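You operate a simulated robot arm through the tools that you are given. There is no shell and no other tool. Be economical: measure what you need, move in short steps, check, and stop when the job is done.

Carry out the task below with a simulated robot arm. There is one attempt and no reset: what you move stays moved.

TASK
Put the day cream sealed tube from the top of the desk on the blue tray there and the foot cream sealed tube on the disc there.

It is judged by the outcome, as a careful person would: the job done as asked, and still so three seconds after it is handed in. It fails if anything else is knocked over, pushed out of place, dropped, spilled or broken.

THE ROBOT
A 7-joint arm with a two-finger parallel gripper, fixed in place. Base frame: the origin is at the foot of the arm, x ahead of it, y to its left, z up; the work surface is at about z = 0. Lengths are in m, angles in rad, forces in N, time in s.
With the tool pointing down near the work surface it reaches from about 0.24 to 0.62 m from the base axis. Its first joint turns from -1.152 to 1.152 rad. Payload 2.6 kg.
Tool frame: the origin (TCP) lies between the finger pads and is the grasp point; the fingertips stand 0.03 m ahead of it; z points along the fingers, y is the line along which they close. The gripper opens to 0.094 m. The fingers are 0.028 m wide and 0.01 m thick; the gripper's body (0.05 by 0.096 m) begins 0.055 m behind the TCP.
Orientation is that of the tool frame in the base frame, as a unit quaternion [x, y, z, w]. With the fingers straight down and closing along the base's y, the tool's x points along the base's -x, its y along +y and its z along -z.

THE INTERFACE
- The arm moves only by the tool servo_tool. Its argument "deltas" is one flat list of numbers, 7 for each row, row after row: the turn, a rotation vector about the tool's x, y, z in units of 90 degrees (1.0 is 90 degrees), then the shift along the tool's x, y, z in units of 150 mm (1.0 is 150 mm), then the gripper command, from -1 (fully open) to 1 (shut), values between in proportion. In form: [wx, wy, wz, tx, ty, tz, hand, wx, wy, wz, tx, ty, tz, hand, ...]. A call has 1 to 20 rows; each row is the pose to reach, as a shift and turn from the pose commanded when the call began, along the tool's axes at that moment. A call with a number of a shift or a turn outside -1 to 1 is refused whole. A row lasts 0.2 s, in which the tool goes at most 0.05 m and 0.15 rad; a call with a longer step from one row to the next is refused whole, and so is a gripper value outside its range. A pose out of reach is approached as far as the arm can. The call stops where the force on the tool passes 40 N (or 10 N more than at its start, if that is more) or the arm is blocked; 0.2 s more then pass. The fingers move at their own pace (about 0.072 m/s each) and stop on an object; they squeeze with about 29 N. The grip force told is the motor's: it shows also when the fingers shut on nothing. Time passes only in rows, and 0.2 s behind the last, so rows that repeat a pose let the fingers close. It gives the time, the measured TCP pose, the force on the tool (base axes), the opening and the grip force at its end, in the units of the frame above (readings bear some noise).
- Cameras (640 x 400 px; columns grow to the right, rows downward): "scene" is fixed at [0.039, 0.4224, 0.5987]; the picture's right is [-0.80, -0.60, 0.00], its down [-0.23, 0.30, -0.93] and it looks along [0.56, -0.74, -0.38] (base axes); focal length 304 px, centre (320, 200). "wrist" rides on the gripper at [-0.037, 0, -0.058] in the tool frame; the picture's right is [0.00, -1.00, 0.00], its down [0.97, 0.00, -0.24] and it looks along [0.24, 0.00, 0.97] (tool axes); focal length 218 px, centre (320, 200).
- capture(camera): a new picture of that camera. No time passes.
- pixel_to_xyz(camera, pixels): for up to 12 pixels [column, row] of the newest picture of that camera ("zoom" is the newest enlarged one), the place [x, y, z] in the base frame of the surface seen there, good to about 0.002 m, but the place of the scene camera against the robot may be out by one fixed shift of up to 0.018 m in any direction. No time passes.
- inspect(camera, box): a new picture of the part [left, top, right, bottom] of that camera's present view, enlarged. No time passes.
- finish_job(): hands the job in; it is judged then, once.

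Work in short steps. Measure before you move; look again where a grasp or a placing could have gone wrong, and mend it. You have 60 turns and 26 pictures in all, the two below and enlarged ones among them. Open the gripper and draw the arm clear of the work before you hand the job in, unless the task says otherwise; then end with one line.

The tools are called after "Call:" as a command line: name --argument value ..., lists and objects as JSON in quotes. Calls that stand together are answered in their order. servo_tool: Moves the arm, as the interface text tells. Its arguments: {"type":"object","properties":{"deltas":{"type":"array","items":{"type":"number"}}},"required":["deltas"]} The other tools are called the same way: capture (camera) takes a picture; pixel_to_xyz (camera, pixels) gives the place of the surface under pixels of a picture; inspect (camera, box) takes an enlarged picture of a part of a camera's view; finish_job () hands the job in.

At the start:

```text
t: 0.0
ee_pos: [0.3609, -0.0095, 0.4051]
ee_rot: [0.0, 1.0, 0.0, 0.0]
ft_force: [0.3, -1.2, 0.2]
gripper_width: 0.0942
finger_force: 0.0
```

scene: 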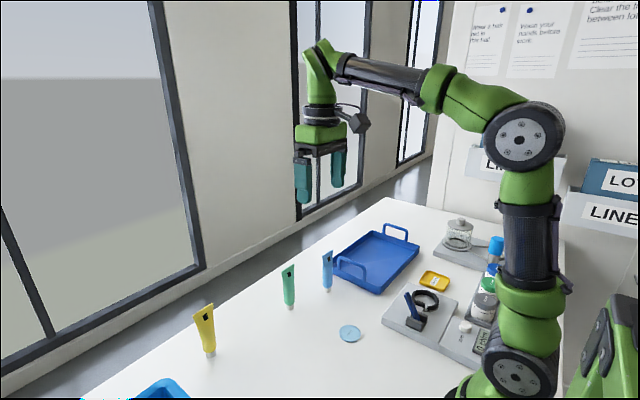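
wrist: 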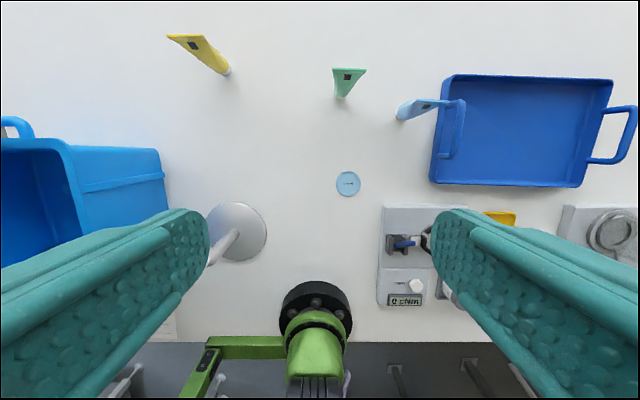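

The three tubes (yellow at scene 205,330; green 289,287; blue 328,270) need label reading, so I enlarge them.

Call:
inspect --camera "scene" --box '[180, 240, 380, 365]'

Call:
inspect --camera "wrist" --box '[150, 20, 470, 220]'

```text
3.20 times, centred on (280, 302) of scene
```

zoom: 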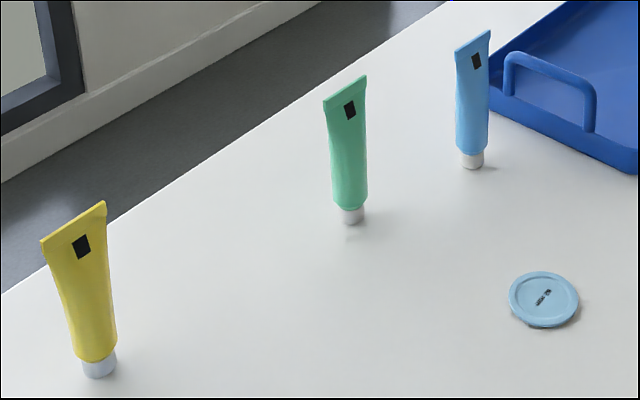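

```text
2.00 times, centred on (310, 120) of wrist
```

zoom: 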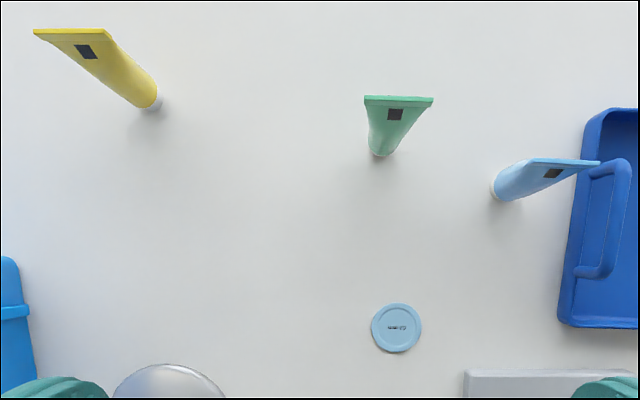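

The black squares could carry print; I enlarge each strongly.

Call:
inspect --camera "scene" --box '[272, 245, 344, 290]'

Call:
pixel_to_xyz --camera "wrist" --pixels '[[228, 70], [190, 42], [340, 96], [349, 71], [402, 114], [422, 105], [348, 184], [450, 150], [520, 130], [237, 232], [460, 100]]'

Call:
pixel_to_xyz --camera "scene" --pixels '[[350, 333], [375, 265]]'

```text
8.89 times, centred on (308, 268) of scene
```

zoom: 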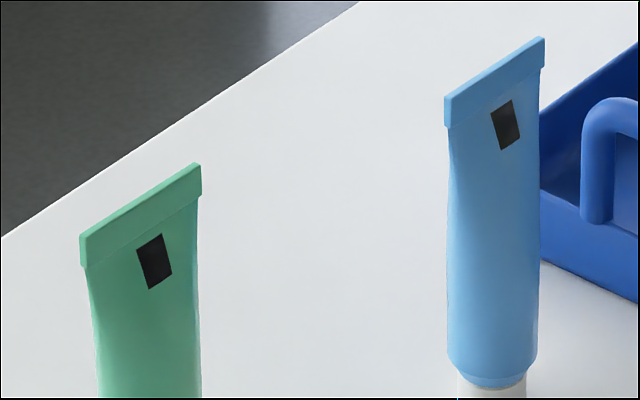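

```text
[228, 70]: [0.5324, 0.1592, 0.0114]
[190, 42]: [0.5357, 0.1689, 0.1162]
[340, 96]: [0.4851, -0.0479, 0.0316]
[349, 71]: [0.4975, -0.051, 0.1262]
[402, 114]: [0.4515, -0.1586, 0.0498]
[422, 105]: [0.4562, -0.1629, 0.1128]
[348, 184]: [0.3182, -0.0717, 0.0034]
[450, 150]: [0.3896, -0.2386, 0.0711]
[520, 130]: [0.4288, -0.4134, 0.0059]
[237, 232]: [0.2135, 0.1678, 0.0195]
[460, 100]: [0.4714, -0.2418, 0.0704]
```

```text
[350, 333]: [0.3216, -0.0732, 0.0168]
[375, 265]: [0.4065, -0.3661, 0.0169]
```

The faces toward the base carry only a black mark; the labels must be on the far (+x) side. I move the camera out to high x and tilt it back toward the base to view them.

Call:
servo_tool --deltas '[0, 0.07, 0, -0.17, -0.06, 0.08, -1, 0, 0.14, 0, -0.34, -0.12, 0.16, -1, 0, 0.21, 0, -0.51, -0.18, 0.24, -1, 0, 0.28, 0, -0.68, -0.24, 0.32, -1, 0, 0.34, 0, -0.84, -0.3, 0.4, -1, 0, 0.4, 0, -1, -0.36, 0.48, -1, 0, 0.4, 0, -1, -0.36, 0.48, -1]'

Call:
capture --camera "wrist"

```text
t: 1.6
ee_pos: [0.3642, -0.0548, 0.319]
ee_rot: [0.003, 0.96, 0.002, -0.279]
ft_force: [0.2, -0.9, 0.4]
gripper_width: 0.0941
finger_force: 0.1
out of reach, approached as far as the arm can: row 3, 4, 5, 6, 7
```

```text
20 pictures are left
```

wrist: 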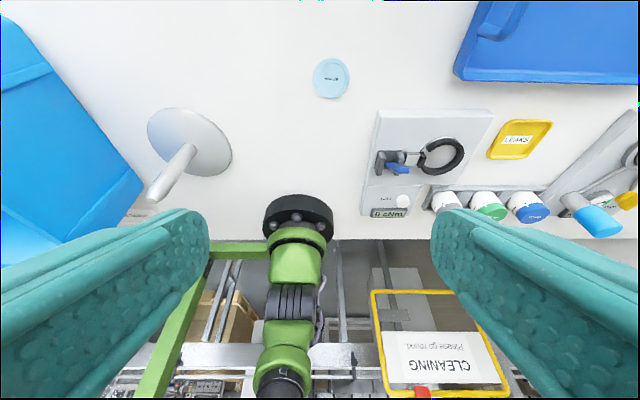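

The tilt limits the reach. I untilt first, then go out with the tool straight down, since the camera then already looks slightly back.

Call:
servo_tool --deltas '[0, -0.07, 0, 0, 0, 0, -1, 0, -0.14, 0, 0, 0, 0, -1, 0, -0.21, 0, 0, 0, 0, -1, 0, -0.28, 0, 0, 0, 0, -1, 0, -0.36, 0, 0, 0, 0, -1, 0, -0.36, 0, 0, 0, 0, -1]'

```text
t: 3.0
ee_pos: [0.3659, -0.0532, 0.3187]
ee_rot: [0.005, 1.0, 0.0, 0.003]
ft_force: [-0.5, -0.2, 0.3]
gripper_width: 0.0941
finger_force: 0.1
```

Now straight down at (0.366,-0.053,0.319); I move out in +x.

Call:
servo_tool --deltas '[0, 0, 0, -0.3, -0.05, 0.1, -1, 0, 0, 0, -0.6, -0.1, 0.2, -1, 0, 0, 0, -0.9, -0.2, 0.3, -1, 0, 0, 0, -1, -0.3, 0.35, -1]'

Call:
servo_tool --deltas '[0, 0, 0, -0.2, 0, 0, -1, 0, 0, 0, -0.4, 0, 0, -1, 0, 0, 0, -0.6, 0, 0, -1]'

Call:
capture --camera "wrist"

```text
t: 4.0
ee_pos: [0.5147, -0.0981, 0.2657]
ee_rot: [0.004, 1.0, 0.0, 0.002]
ft_force: [-0.1, -0.6, 0.5]
gripper_width: 0.0941
finger_force: 0.1
```

```text
t: 4.8
ee_pos: [0.5625, -0.0963, 0.265]
ee_rot: [0.003, 1.0, 0.0, 0.0]
ft_force: [-0.1, -0.3, 0.8]
gripper_width: 0.0942
finger_force: 0.1
out of reach, approached as far as the arm can: row 2, 3
```

```text
19 pictures are left
```

wrist: 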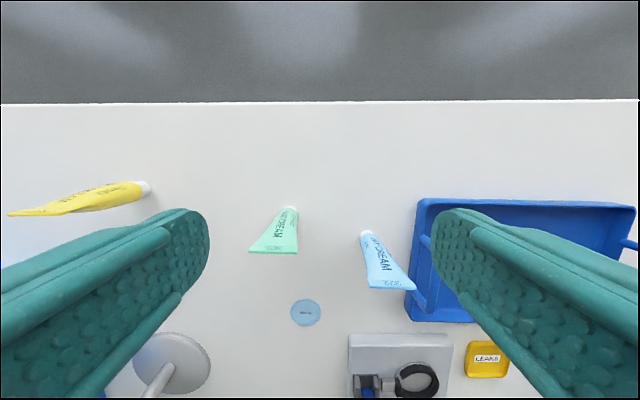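

Text shows on the far faces; enlarging green (275,230) and blue (385,260), and yellow.

Call:
inspect --camera "wrist" --box '[240, 195, 432, 315]'

Call:
inspect --camera "wrist" --box '[0, 160, 160, 260]'

Call:
pixel_to_xyz --camera "wrist" --pixels '[[252, 251], [296, 253], [274, 238], [290, 212], [369, 289], [414, 290], [382, 262], [368, 236], [306, 312], [500, 260], [412, 319], [425, 203]]'

```text
3.33 times, centred on (336, 255) of wrist
```

zoom: 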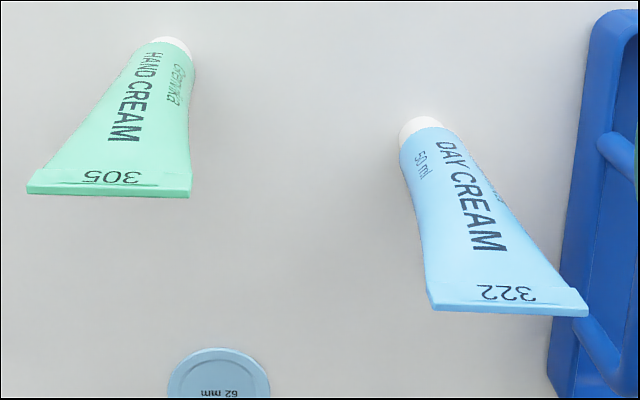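

```text
4.00 times, centred on (80, 210) of wrist
```

zoom: 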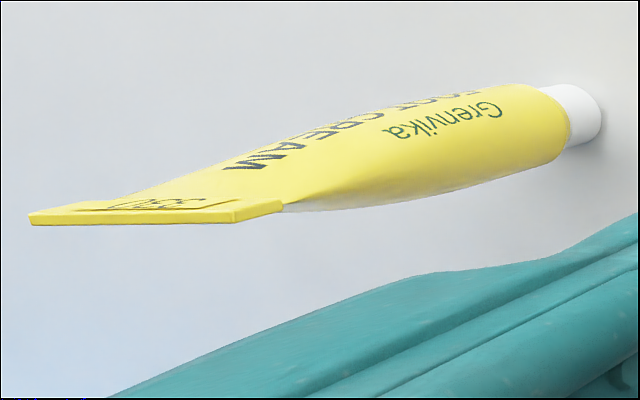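

```text
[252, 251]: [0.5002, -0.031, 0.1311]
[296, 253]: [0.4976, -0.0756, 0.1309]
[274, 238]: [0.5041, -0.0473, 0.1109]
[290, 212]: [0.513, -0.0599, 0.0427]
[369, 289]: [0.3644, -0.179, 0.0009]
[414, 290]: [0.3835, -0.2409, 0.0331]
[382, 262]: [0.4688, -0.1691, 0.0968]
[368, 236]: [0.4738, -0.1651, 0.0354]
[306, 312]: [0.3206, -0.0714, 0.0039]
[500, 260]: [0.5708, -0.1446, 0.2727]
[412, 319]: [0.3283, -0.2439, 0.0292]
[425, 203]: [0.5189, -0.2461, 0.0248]
```

Blue = DAY CREAM (322), yellow = FOOT CREAM, green = hand cream (leave). I measure the tops of blue and yellow and the tray.

Call:
pixel_to_xyz --camera "wrist" --pixels '[[371, 286], [392, 285], [412, 286], [398, 270], [367, 262], [12, 214], [40, 213], [66, 211], [40, 207], [110, 195], [145, 188], [424, 240]]'

Call:
inspect --camera "scene" --box '[300, 215, 460, 315]'

Call:
pixel_to_xyz --camera "scene" --pixels '[[350, 333], [380, 262], [340, 280], [375, 291], [416, 246], [375, 235], [365, 268], [385, 226], [363, 267], [405, 235]]'

```text
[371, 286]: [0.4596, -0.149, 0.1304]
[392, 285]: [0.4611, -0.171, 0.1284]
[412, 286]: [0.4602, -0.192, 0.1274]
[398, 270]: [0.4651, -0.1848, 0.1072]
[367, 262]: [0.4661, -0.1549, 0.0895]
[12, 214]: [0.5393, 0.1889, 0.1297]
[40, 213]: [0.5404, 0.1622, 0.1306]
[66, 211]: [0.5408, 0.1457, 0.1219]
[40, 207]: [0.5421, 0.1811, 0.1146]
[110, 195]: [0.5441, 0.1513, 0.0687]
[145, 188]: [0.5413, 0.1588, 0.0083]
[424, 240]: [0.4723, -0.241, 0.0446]
```

```text
4.00 times, centred on (380, 265) of scene
```

zoom: 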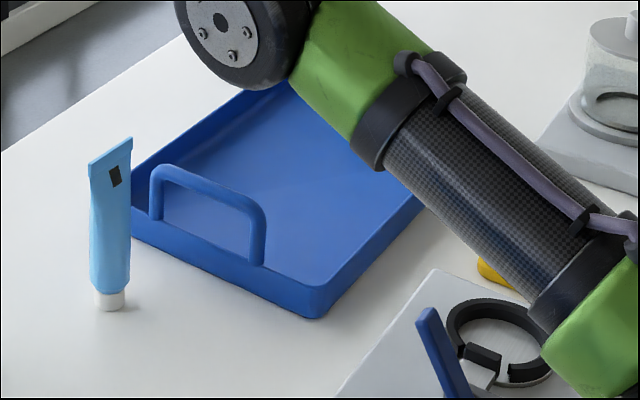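

```text
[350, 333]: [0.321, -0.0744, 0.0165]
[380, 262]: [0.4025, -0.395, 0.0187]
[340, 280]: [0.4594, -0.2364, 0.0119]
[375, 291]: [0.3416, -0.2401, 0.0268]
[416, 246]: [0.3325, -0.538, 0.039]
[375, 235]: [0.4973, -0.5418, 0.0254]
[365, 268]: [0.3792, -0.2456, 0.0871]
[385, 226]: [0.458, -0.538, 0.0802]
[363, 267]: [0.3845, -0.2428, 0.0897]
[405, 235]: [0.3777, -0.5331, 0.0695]
```

Blue top is centred at about (0.460,-0.170), 0.043 wide along y, top z 0.131. I hover above it with about 0.07 opening.

Call:
servo_tool --deltas '[0, 0, 0, 0.17, -0.12, 0.1, -0.49, 0, 0, 0, 0.34, -0.25, 0.2, -0.49, 0, 0, 0, 0.51, -0.37, 0.3, -0.49, 0, 0, 0, 0.677, -0.491, 0.433, -0.49, 0, 0, 0, 0.677, -0.491, 0.433, -0.49]'

Call:
capture --camera "wrist"

```text
t: 6.0
ee_pos: [0.4597, -0.1696, 0.2013]
ee_rot: [0.003, 1.0, 0.0, 0.001]
ft_force: [0.1, -0.3, 0.6]
gripper_width: 0.0699
finger_force: 0.0
```

```text
15 pictures are left
```

wrist: 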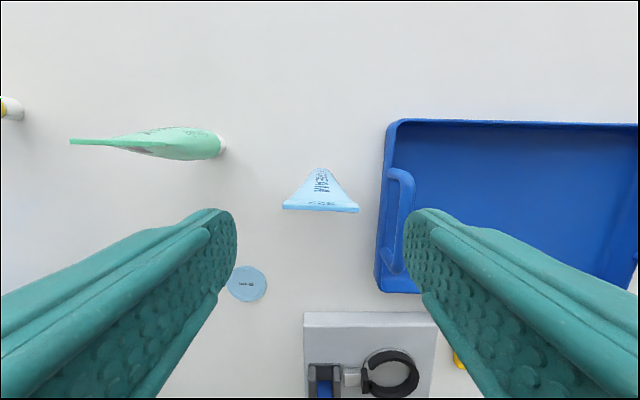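

Crimp spans columns 283–359, centred at 321. I check the depth position and descend to z 0.086.

Call:
pixel_to_xyz --camera "wrist" --pixels '[[285, 208], [321, 209], [357, 210], [321, 190], [321, 172], [400, 180], [400, 230]]'

Call:
servo_tool --deltas '[0, 0, 0, 0, 0, 0.2, -0.49, 0, 0, 0, 0, 0, 0.4, -0.49, 0, 0, 0, -0.01, 0, 0.6, -0.49, 0, 0, 0, -0.01, 0, 0.77, -0.49, 0, 0, 0, -0.01, 0, 0.77, -0.49]'

```text
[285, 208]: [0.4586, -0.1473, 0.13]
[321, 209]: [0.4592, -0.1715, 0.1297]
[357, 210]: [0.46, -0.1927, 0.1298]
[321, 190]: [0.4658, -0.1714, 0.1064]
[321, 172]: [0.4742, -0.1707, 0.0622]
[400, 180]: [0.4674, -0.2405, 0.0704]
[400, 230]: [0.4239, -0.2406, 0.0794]
```

```text
t: 7.2
ee_pos: [0.464, -0.1693, 0.0837]
ee_rot: [0.004, 1.0, 0.0, 0.002]
ft_force: [-0.2, 0.2, -0.1]
gripper_width: 0.07
finger_force: 0.0
```

At (0.464,-0.169,0.084), no contact. Closing.

Call:
servo_tool --deltas '[0, 0, 0, 0.02, -0.01, 0, 0.3, 0, 0, 0, 0.02, -0.01, 0, 1, 0, 0, 0, 0.02, -0.01, 0, 1, 0, 0, 0, 0.02, -0.01, 0, 1]'

Call:
servo_tool --deltas '[0, 0, 0, 0, 0, -0.15, 1, 0, 0, 0, 0, 0, -0.35, 1, 0, 0, 0, 0, 0, -0.6, 1, 0, 0, 0, 0, 0, -0.8, 1, 0, 0, 0, 0, 0, -0.8, 1]'

Call:
capture --camera "wrist"

```text
t: 8.2
ee_pos: [0.4591, -0.171, 0.0849]
ee_rot: [0.003, 1.0, 0.001, 0.002]
ft_force: [-0.3, 0.4, 0.5]
gripper_width: 0.0461
finger_force: 29.1
```

```text
t: 9.4
ee_pos: [0.4589, -0.1714, 0.2045]
ee_rot: [0.003, 1.0, 0.001, 0.002]
ft_force: [0.2, -0.2, -1.1]
gripper_width: 0.0461
finger_force: 28.5
```

```text
14 pictures are left
```

wrist: 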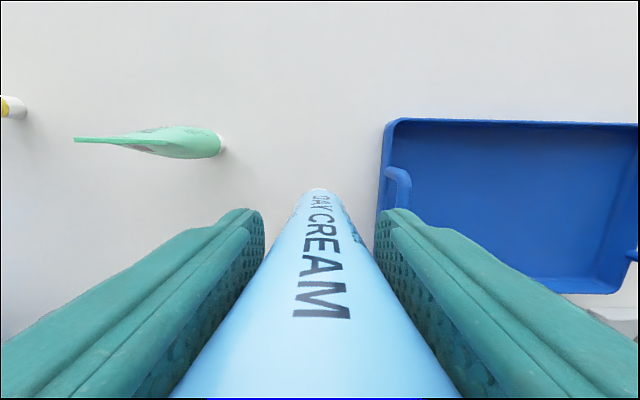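

Held upright, bottom about 0.12 clear of the table. I carry it over the tray toward (0.41,-0.375).

Call:
servo_tool --deltas '[0, 0, 0, 0.05, -0.2, 0, 1, 0, 0, 0, 0.1, -0.45, 0, 1, 0, 0, 0, 0.2, -0.7, 0, 1, 0, 0, 0, 0.33, -0.95, 0, 1]'

Call:
servo_tool --deltas '[0, 0, 0, 0, -0.2, 0, 1, 0, 0, 0, 0, -0.41, 0, 1, 0, 0, 0, 0, -0.41, 0, 1]'

Call:
capture --camera "wrist"

Call:
capture --camera "scene"

```text
t: 10.4
ee_pos: [0.4082, -0.3138, 0.2063]
ee_rot: [0.003, 1.0, 0.002, 0.002]
ft_force: [0.9, 0.0, -1.0]
gripper_width: 0.0461
finger_force: 28.8
```

```text
t: 11.2
ee_pos: [0.408, -0.3754, 0.2045]
ee_rot: [0.003, 1.0, 0.001, 0.002]
ft_force: [-0.5, 0.5, -0.4]
gripper_width: 0.0461
finger_force: 28.5
```

```text
13 pictures are left
```

wrist: 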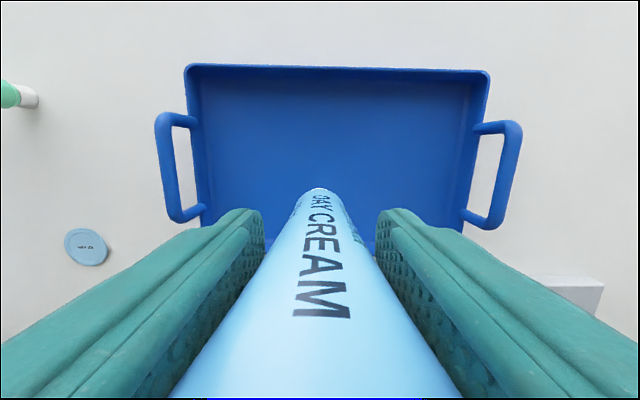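

```text
12 pictures are left
```

scene: 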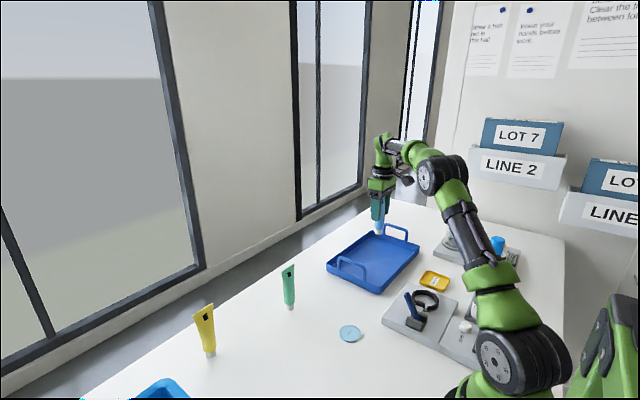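

Over the tray, well inside its rim. Lowering to near the floor (contact expected at z ≈ 0.091).

Call:
servo_tool --deltas '[0, 0, 0, 0, 0, 0.2, 1, 0, 0, 0, 0, 0, 0.4, 1, 0, 0, 0, 0, 0, 0.58, 1, 0, 0, 0, 0, 0, 0.7, 1, 0, 0, 0, 0, 0, 0.73, 1, 0, 0, 0, 0, 0, 0.73, 1]'

Call:
pixel_to_xyz --camera "wrist" --pixels '[[270, 190], [370, 190], [320, 120]]'

```text
t: 12.6
ee_pos: [0.4084, -0.3753, 0.0951]
ee_rot: [0.004, 1.0, 0.001, 0.002]
ft_force: [0.3, -0.5, -0.5]
gripper_width: 0.0459
finger_force: 29.3
```

```text
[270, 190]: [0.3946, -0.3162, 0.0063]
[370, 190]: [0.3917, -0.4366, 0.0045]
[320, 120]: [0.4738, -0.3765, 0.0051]
```

Floor at z ≈ 0.005, so contact should be near 0.090. I lower in 1 mm steps.

Call:
servo_tool --deltas '[0, 0, 0, 0, 0, 0.01, 1, 0, 0, 0, 0, 0, 0.017, 1, 0, 0, 0, 0, 0, 0.024, 1, 0, 0, 0, 0, 0, 0.03, 1, 0, 0, 0, 0, 0, 0.034, 1]'

```text
t: 13.8
ee_pos: [0.4088, -0.3739, 0.0903]
ee_rot: [0.004, 1.0, 0.001, 0.002]
ft_force: [0.3, 0.0, -1.0]
gripper_width: 0.046
finger_force: 28.7
```

Call:
servo_tool --deltas '[0, 0, 0, 0, 0, 0.005, 1, 0, 0, 0, 0, 0, 0.01, 1, 0, 0, 0, 0, 0, 0.01, 1]'

```text
t: 14.6
ee_pos: [0.4091, -0.3755, 0.0904]
ee_rot: [0.003, 1.0, -0.001, 0.002]
ft_force: [0.3, 1.4, 9.5]
gripper_width: 0.0464
finger_force: 28.9
```

Contact (9.5 N). I ease up slightly, open, and withdraw straight up.

Call:
servo_tool --deltas '[0, 0, 0, 0, 0, -0.006, 1, 0, 0, 0, 0, 0, -0.006, -0.1, 0, 0, 0, 0, 0, -0.006, -0.49, 0, 0, 0, 0, 0, -0.006, -0.49, 0, 0, 0, 0, 0, -0.006, -0.49]'

Call:
servo_tool --deltas '[0, 0, 0, 0, 0, -0.1, -0.49, 0, 0, 0, 0, 0, -0.3, -0.49, 0, 0, 0, 0, 0, -0.55, -0.49, 0, 0, 0, 0, 0, -0.8, -0.49, 0, 0, 0, 0, 0, -0.8, -0.49]'

Call:
capture --camera "wrist"

```text
t: 15.8
ee_pos: [0.4085, -0.3757, 0.0896]
ee_rot: [0.004, 1.0, 0.001, 0.002]
ft_force: [0.7, 0.0, 0.2]
gripper_width: 0.07
finger_force: 0.1
```

```text
t: 17.0
ee_pos: [0.4085, -0.3753, 0.2111]
ee_rot: [0.003, 1.0, 0.0, 0.002]
ft_force: [0.6, -0.1, 0.0]
gripper_width: 0.0698
finger_force: 0.1
```

```text
11 pictures are left
```

wrist: 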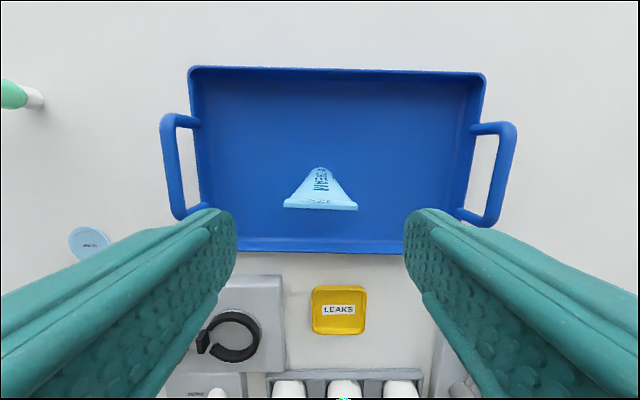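

Day cream stands in the tray. I travel at z 0.21 (fingertips above all tubes) toward the yellow tube.

Call:
servo_tool --deltas '[0, 0, 0, 0, 0.25, 0, -0.49, 0, 0, 0, 0, 0.5, 0, -0.49, 0, 0, 0, 0, 0.75, 0, -0.49, 0, 0, 0, 0, 1, 0, -0.49]'

Call:
servo_tool --deltas '[0, 0, 0, 0, 0.25, 0, -0.49, 0, 0, 0, 0, 0.5, 0, -0.49, 0, 0, 0, 0, 0.75, 0, -0.49, 0, 0, 0, 0, 1, 0, -0.49]'

Call:
servo_tool --deltas '[0, 0, 0, -0.15, 0.25, 0, -0.49, 0, 0, 0, -0.3, 0.5, 0, -0.49, 0, 0, 0, -0.45, 0.75, 0, -0.49, 0, 0, 0, -0.6, 1, 0, -0.49]'

Call:
servo_tool --deltas '[0, 0, 0, -0.05, 0.2, 0, -0.49, 0, 0, 0, -0.1, 0.4, 0, -0.49, 0, 0, 0, -0.15, 0.57, 0, -0.49, 0, 0, 0, -0.15, 0.57, 0, -0.49]'

Call:
capture --camera "wrist"

```text
t: 18.0
ee_pos: [0.4105, -0.2239, 0.2117]
ee_rot: [0.003, 1.0, 0.0, 0.001]
ft_force: [0.5, 1.0, -0.3]
gripper_width: 0.07
finger_force: 0.0
```

```text
t: 19.0
ee_pos: [0.4103, -0.0748, 0.2112]
ee_rot: [0.004, 1.0, 0.001, 0.002]
ft_force: [0.5, 0.7, 0.3]
gripper_width: 0.07
finger_force: 0.0
```

```text
t: 20.0
ee_pos: [0.5024, 0.0761, 0.2102]
ee_rot: [0.004, 1.0, 0.0, 0.001]
ft_force: [-0.1, 0.7, -1.0]
gripper_width: 0.0701
finger_force: 0.1
```

```text
t: 21.0
ee_pos: [0.5245, 0.1608, 0.2083]
ee_rot: [0.004, 1.0, 0.001, 0.002]
ft_force: [-1.0, -0.5, 0.8]
gripper_width: 0.0699
finger_force: 0.1
```

```text
10 pictures are left
```

wrist: 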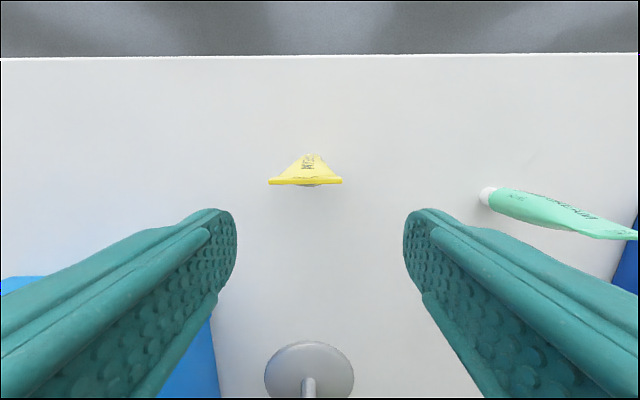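

Yellow crimp spans columns 268–342 near row 181; measuring it.

Call:
pixel_to_xyz --camera "wrist" --pixels '[[271, 181], [305, 181], [339, 181], [306, 170], [308, 160], [308, 155]]'

```text
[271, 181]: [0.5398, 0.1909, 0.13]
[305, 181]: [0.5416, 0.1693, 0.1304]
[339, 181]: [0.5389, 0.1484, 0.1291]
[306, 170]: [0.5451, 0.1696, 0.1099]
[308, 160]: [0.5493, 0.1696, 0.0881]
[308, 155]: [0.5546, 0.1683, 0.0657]
```

Centre (0.541, 0.1695). I shift over it and descend to z 0.085.

Call:
servo_tool --deltas '[0, 0, 0, -0.05, 0.03, 0.1, -0.49, 0, 0, 0, -0.11, 0.058, 0.22, -0.49, 0, 0, 0, -0.11, 0.058, 0.22, -0.49]'

Call:
servo_tool --deltas '[0, 0, 0, 0, 0, 0.2, -0.49, 0, 0, 0, 0, 0, 0.4, -0.49, 0, 0, 0, 0, 0, 0.6, -0.49, 0, 0, 0, 0, 0, 0.6, -0.49]'

```text
t: 21.8
ee_pos: [0.5423, 0.1688, 0.1763]
ee_rot: [0.004, 1.0, 0.001, 0.002]
ft_force: [-0.7, 0.5, 0.1]
gripper_width: 0.0699
finger_force: 0.0
```

```text
t: 22.8
ee_pos: [0.542, 0.1678, 0.0885]
ee_rot: [0.004, 1.0, 0.001, 0.002]
ft_force: [-0.9, -0.4, -0.9]
gripper_width: 0.0699
finger_force: 0.1
```

Well placed; down 3 mm more with 1.5 mm y correction, close, and lift.

Call:
servo_tool --deltas '[0, 0, 0, 0, 0.01, 0.02, -0.49, 0, 0, 0, 0, 0.01, 0.02, 0.3, 0, 0, 0, 0, 0.01, 0.02, 1, 0, 0, 0, 0, 0.01, 0.02, 1, 0, 0, 0, 0, 0.01, 0.02, 1]'

Call:
servo_tool --deltas '[0, 0, 0, 0, 0, -0.1, 1, 0, 0, 0, 0, 0, -0.3, 1, 0, 0, 0, 0.1, 0, -0.5, 1, 0, 0, 0, 0.2, 0, -0.65, 1, 0, 0, 0, 0.2, 0, -0.65, 1]'

Call:
capture --camera "wrist"

```text
t: 24.0
ee_pos: [0.5415, 0.1702, 0.085]
ee_rot: [0.003, 1.0, 0.001, 0.002]
ft_force: [0.3, -0.3, 0.2]
gripper_width: 0.0462
finger_force: 29.2
```

```text
t: 25.2
ee_pos: [0.5102, 0.17, 0.1823]
ee_rot: [0.003, 1.0, 0.0, 0.002]
ft_force: [0.3, -0.3, 0.6]
gripper_width: 0.0461
finger_force: 29.5
```

```text
9 pictures are left
```

wrist: 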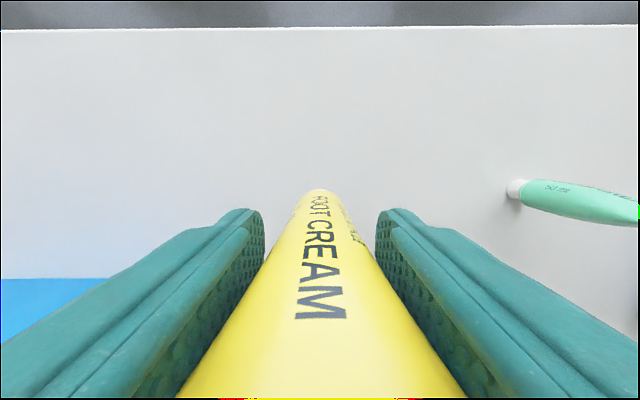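

FOOT CREAM confirmed and held. I carry it back in x first, away from the green tube and then to the disc at (0.320,-0.072).

Call:
servo_tool --deltas '[0, 0, 0, 0.25, -0.15, -0.05, 1, 0, 0, 0, 0.5, -0.35, -0.1, 1, 0, 0, 0, 0.75, -0.55, -0.1, 1, 0, 0, 0, 1, -0.75, -0.1, 1]'

Call:
servo_tool --deltas '[0, 0, 0, 0.07, -0.22, 0, 1, 0, 0, 0, 0.14, -0.45, 0, 1, 0, 0, 0, 0.2, -0.68, 0, 1, 0, 0, 0, 0.26, -0.86, 0, 1, 0, 0, 0, 0.26, -0.86, 0, 1]'

Call:
capture --camera "scene"

Call:
capture --camera "wrist"

```text
t: 26.2
ee_pos: [0.361, 0.0587, 0.1968]
ee_rot: [0.004, 1.0, 0.001, 0.001]
ft_force: [0.2, -0.6, -1.1]
gripper_width: 0.046
finger_force: 28.9
```

```text
t: 27.4
ee_pos: [0.3216, -0.0708, 0.1966]
ee_rot: [0.004, 1.0, 0.001, 0.002]
ft_force: [-0.2, -0.7, -1.1]
gripper_width: 0.0463
finger_force: 29.2
```

```text
8 pictures are left
```

scene: 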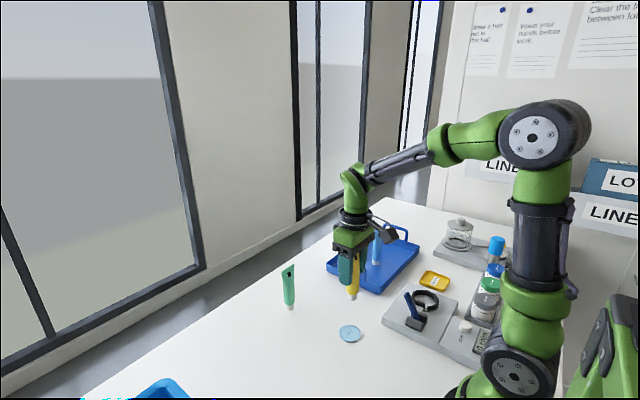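

```text
7 pictures are left
```

wrist: 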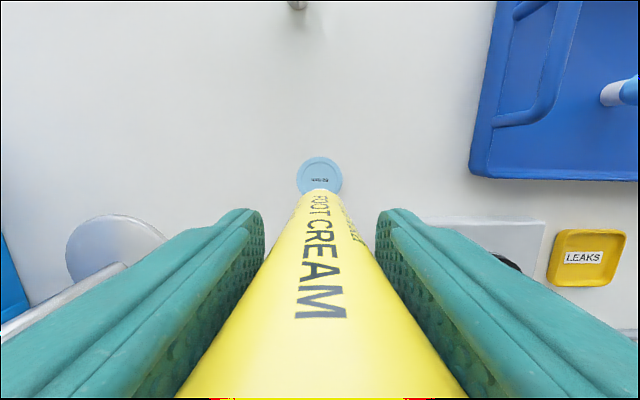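

The disc is visible ahead of the tube; measuring disc edges and the neighbouring block.

Call:
pixel_to_xyz --camera "wrist" --pixels '[[299, 176], [340, 176], [320, 159], [319, 172], [430, 220], [505, 262]]'

Call:
pixel_to_xyz --camera "scene" --pixels '[[408, 294], [414, 318], [350, 333], [340, 333], [360, 333], [350, 325], [351, 298]]'

```text
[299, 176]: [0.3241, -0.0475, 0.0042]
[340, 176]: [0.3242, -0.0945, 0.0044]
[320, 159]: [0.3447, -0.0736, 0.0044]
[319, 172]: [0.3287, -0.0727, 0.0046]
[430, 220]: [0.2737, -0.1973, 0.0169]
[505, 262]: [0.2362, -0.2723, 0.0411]
```

```text
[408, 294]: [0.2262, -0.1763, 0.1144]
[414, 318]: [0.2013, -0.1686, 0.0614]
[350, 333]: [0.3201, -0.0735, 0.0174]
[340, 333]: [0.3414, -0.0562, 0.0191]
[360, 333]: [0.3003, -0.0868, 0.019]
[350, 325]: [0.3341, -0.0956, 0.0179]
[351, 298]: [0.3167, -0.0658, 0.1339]
```

Disc centre ≈ (0.320,-0.072), top z ≈ 0.004. Tube is over it; lowering to z ≈ 0.093 first.

Call:
servo_tool --deltas '[0, 0, 0, 0.01, -0.007, 0.2, 1, 0, 0, 0, 0.01, -0.007, 0.4, 1, 0, 0, 0, 0.01, -0.007, 0.58, 1, 0, 0, 0, 0.01, -0.007, 0.66, 1, 0, 0, 0, 0.01, -0.007, 0.685, 1, 0, 0, 0, 0.01, -0.007, 0.685, 1]'

Call:
inspect --camera "scene" --box '[300, 270, 400, 350]'

```text
t: 28.8
ee_pos: [0.32, -0.0709, 0.0926]
ee_rot: [0.003, 1.0, 0.001, 0.002]
ft_force: [0.7, 0.3, 0.8]
gripper_width: 0.0464
finger_force: 29.4
```

```text
5.00 times, centred on (350, 310) of scene
```

zoom: 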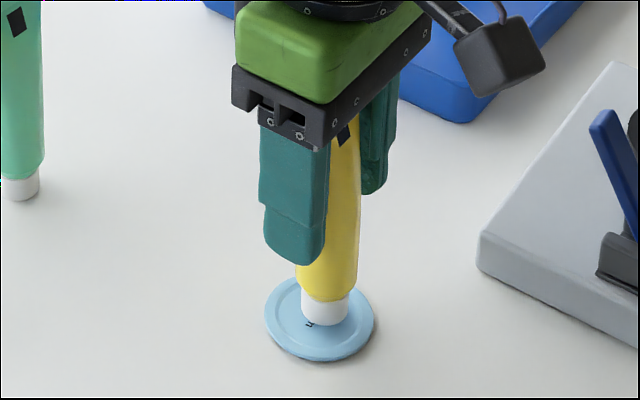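

Cap is nearly centred over the disc and a few mm above. Lowering in fine steps until contact.

Call:
servo_tool --deltas '[0, 0, 0, 0, 0, 0.007, 1, 0, 0, 0, 0, 0, 0.014, 1, 0, 0, 0, 0, 0, 0.02, 1, 0, 0, 0, 0, 0, 0.02, 1]'

```text
t: 29.8
ee_pos: [0.3201, -0.0715, 0.0887]
ee_rot: [0.003, 1.0, 0.0, 0.001]
ft_force: [0.0, 0.5, -0.3]
gripper_width: 0.0462
finger_force: 29.8
```

Call:
servo_tool --deltas '[0, 0, 0, 0, 0, 0.006, 1, 0, 0, 0, 0, 0, 0.01, 1, 0, 0, 0, 0, 0, 0.01, 1]'

```text
t: 30.6
ee_pos: [0.3196, -0.0707, 0.0884]
ee_rot: [0.004, 1.0, 0.001, 0.002]
ft_force: [-0.7, 0.2, -0.2]
gripper_width: 0.0464
finger_force: 29.2
```

Call:
servo_tool --deltas '[0, 0, 0, 0, 0, 0.005, 1, 0, 0, 0, 0, 0, 0.01, 1, 0, 0, 0, 0, 0, 0.01, 1]'

```text
t: 31.4
ee_pos: [0.3185, -0.0705, 0.0871]
ee_rot: [0.003, 1.0, 0.001, 0.003]
ft_force: [0.4, -0.4, 6.4]
gripper_width: 0.0464
finger_force: 29.4
```

Contact (6.4 N). Easing up slightly, opening, and withdrawing.

Call:
servo_tool --deltas '[0, 0, 0, 0, 0, -0.005, 1, 0, 0, 0, 0, 0, -0.005, -0.1, 0, 0, 0, 0, 0, -0.005, -0.49, 0, 0, 0, 0, 0, -0.005, -0.49, 0, 0, 0, 0, 0, -0.005, -0.49]'

Call:
servo_tool --deltas '[0, 0, 0, 0, 0, -0.1, -0.49, 0, 0, 0, 0, 0, -0.3, -0.49, 0, 0, 0, 0, 0, -0.55, -0.49, 0, 0, 0, 0, 0, -0.8, -0.49, 0, 0, 0, 0, 0, -1, -0.49]'

Call:
servo_tool --deltas '[0, 0, 0, 0, 0, -0.3, -0.49, 0, 0, 0, 0, 0, -0.6, -1, 0, 0, 0, 0, 0, -0.8, -1, 0, 0, 0, 0, 0, -0.8, -1]'

Call:
capture --camera "scene"

Call:
capture --camera "wrist"

```text
t: 32.6
ee_pos: [0.3198, -0.0711, 0.0886]
ee_rot: [0.004, 1.0, 0.0, 0.002]
ft_force: [-0.6, 0.9, -0.2]
gripper_width: 0.07
finger_force: 0.0
```

```text
t: 33.8
ee_pos: [0.3191, -0.0701, 0.2396]
ee_rot: [0.004, 1.0, 0.001, 0.002]
ft_force: [0.3, -0.1, 0.0]
gripper_width: 0.0701
finger_force: 0.1
```

```text
t: 34.8
ee_pos: [0.3191, -0.0705, 0.3578]
ee_rot: [0.003, 1.0, 0.001, 0.002]
ft_force: [0.0, 1.1, -1.0]
gripper_width: 0.0938
finger_force: 0.2
```

```text
5 pictures are left
```

scene: 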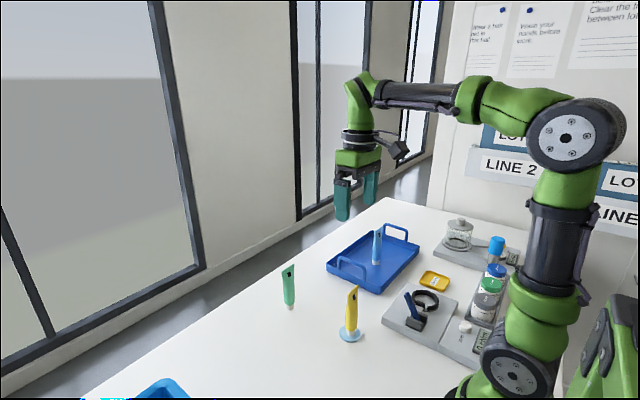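

```text
4 pictures are left
```

wrist: 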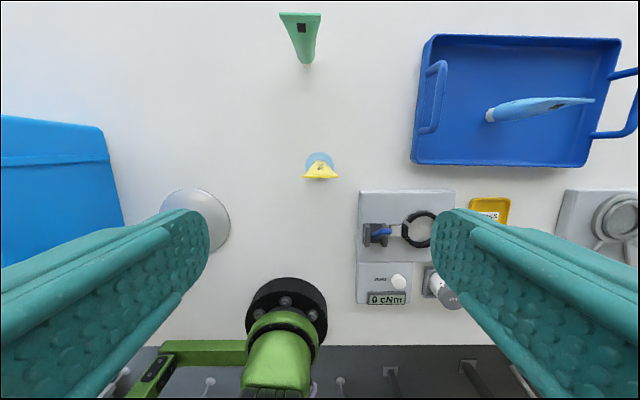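

Both tubes stand upright, day cream in the blue tray and foot cream on the disc. The gripper is open and clear, and nothing else has moved, so I hand in.

Call:
finish_job

```text
The job is handed in.
```

The day cream tube (blue) is standing in the blue tray and the foot cream tube (yellow) is standing on the light blue disc; I left the hand cream tube where it was, and the job is handed in.
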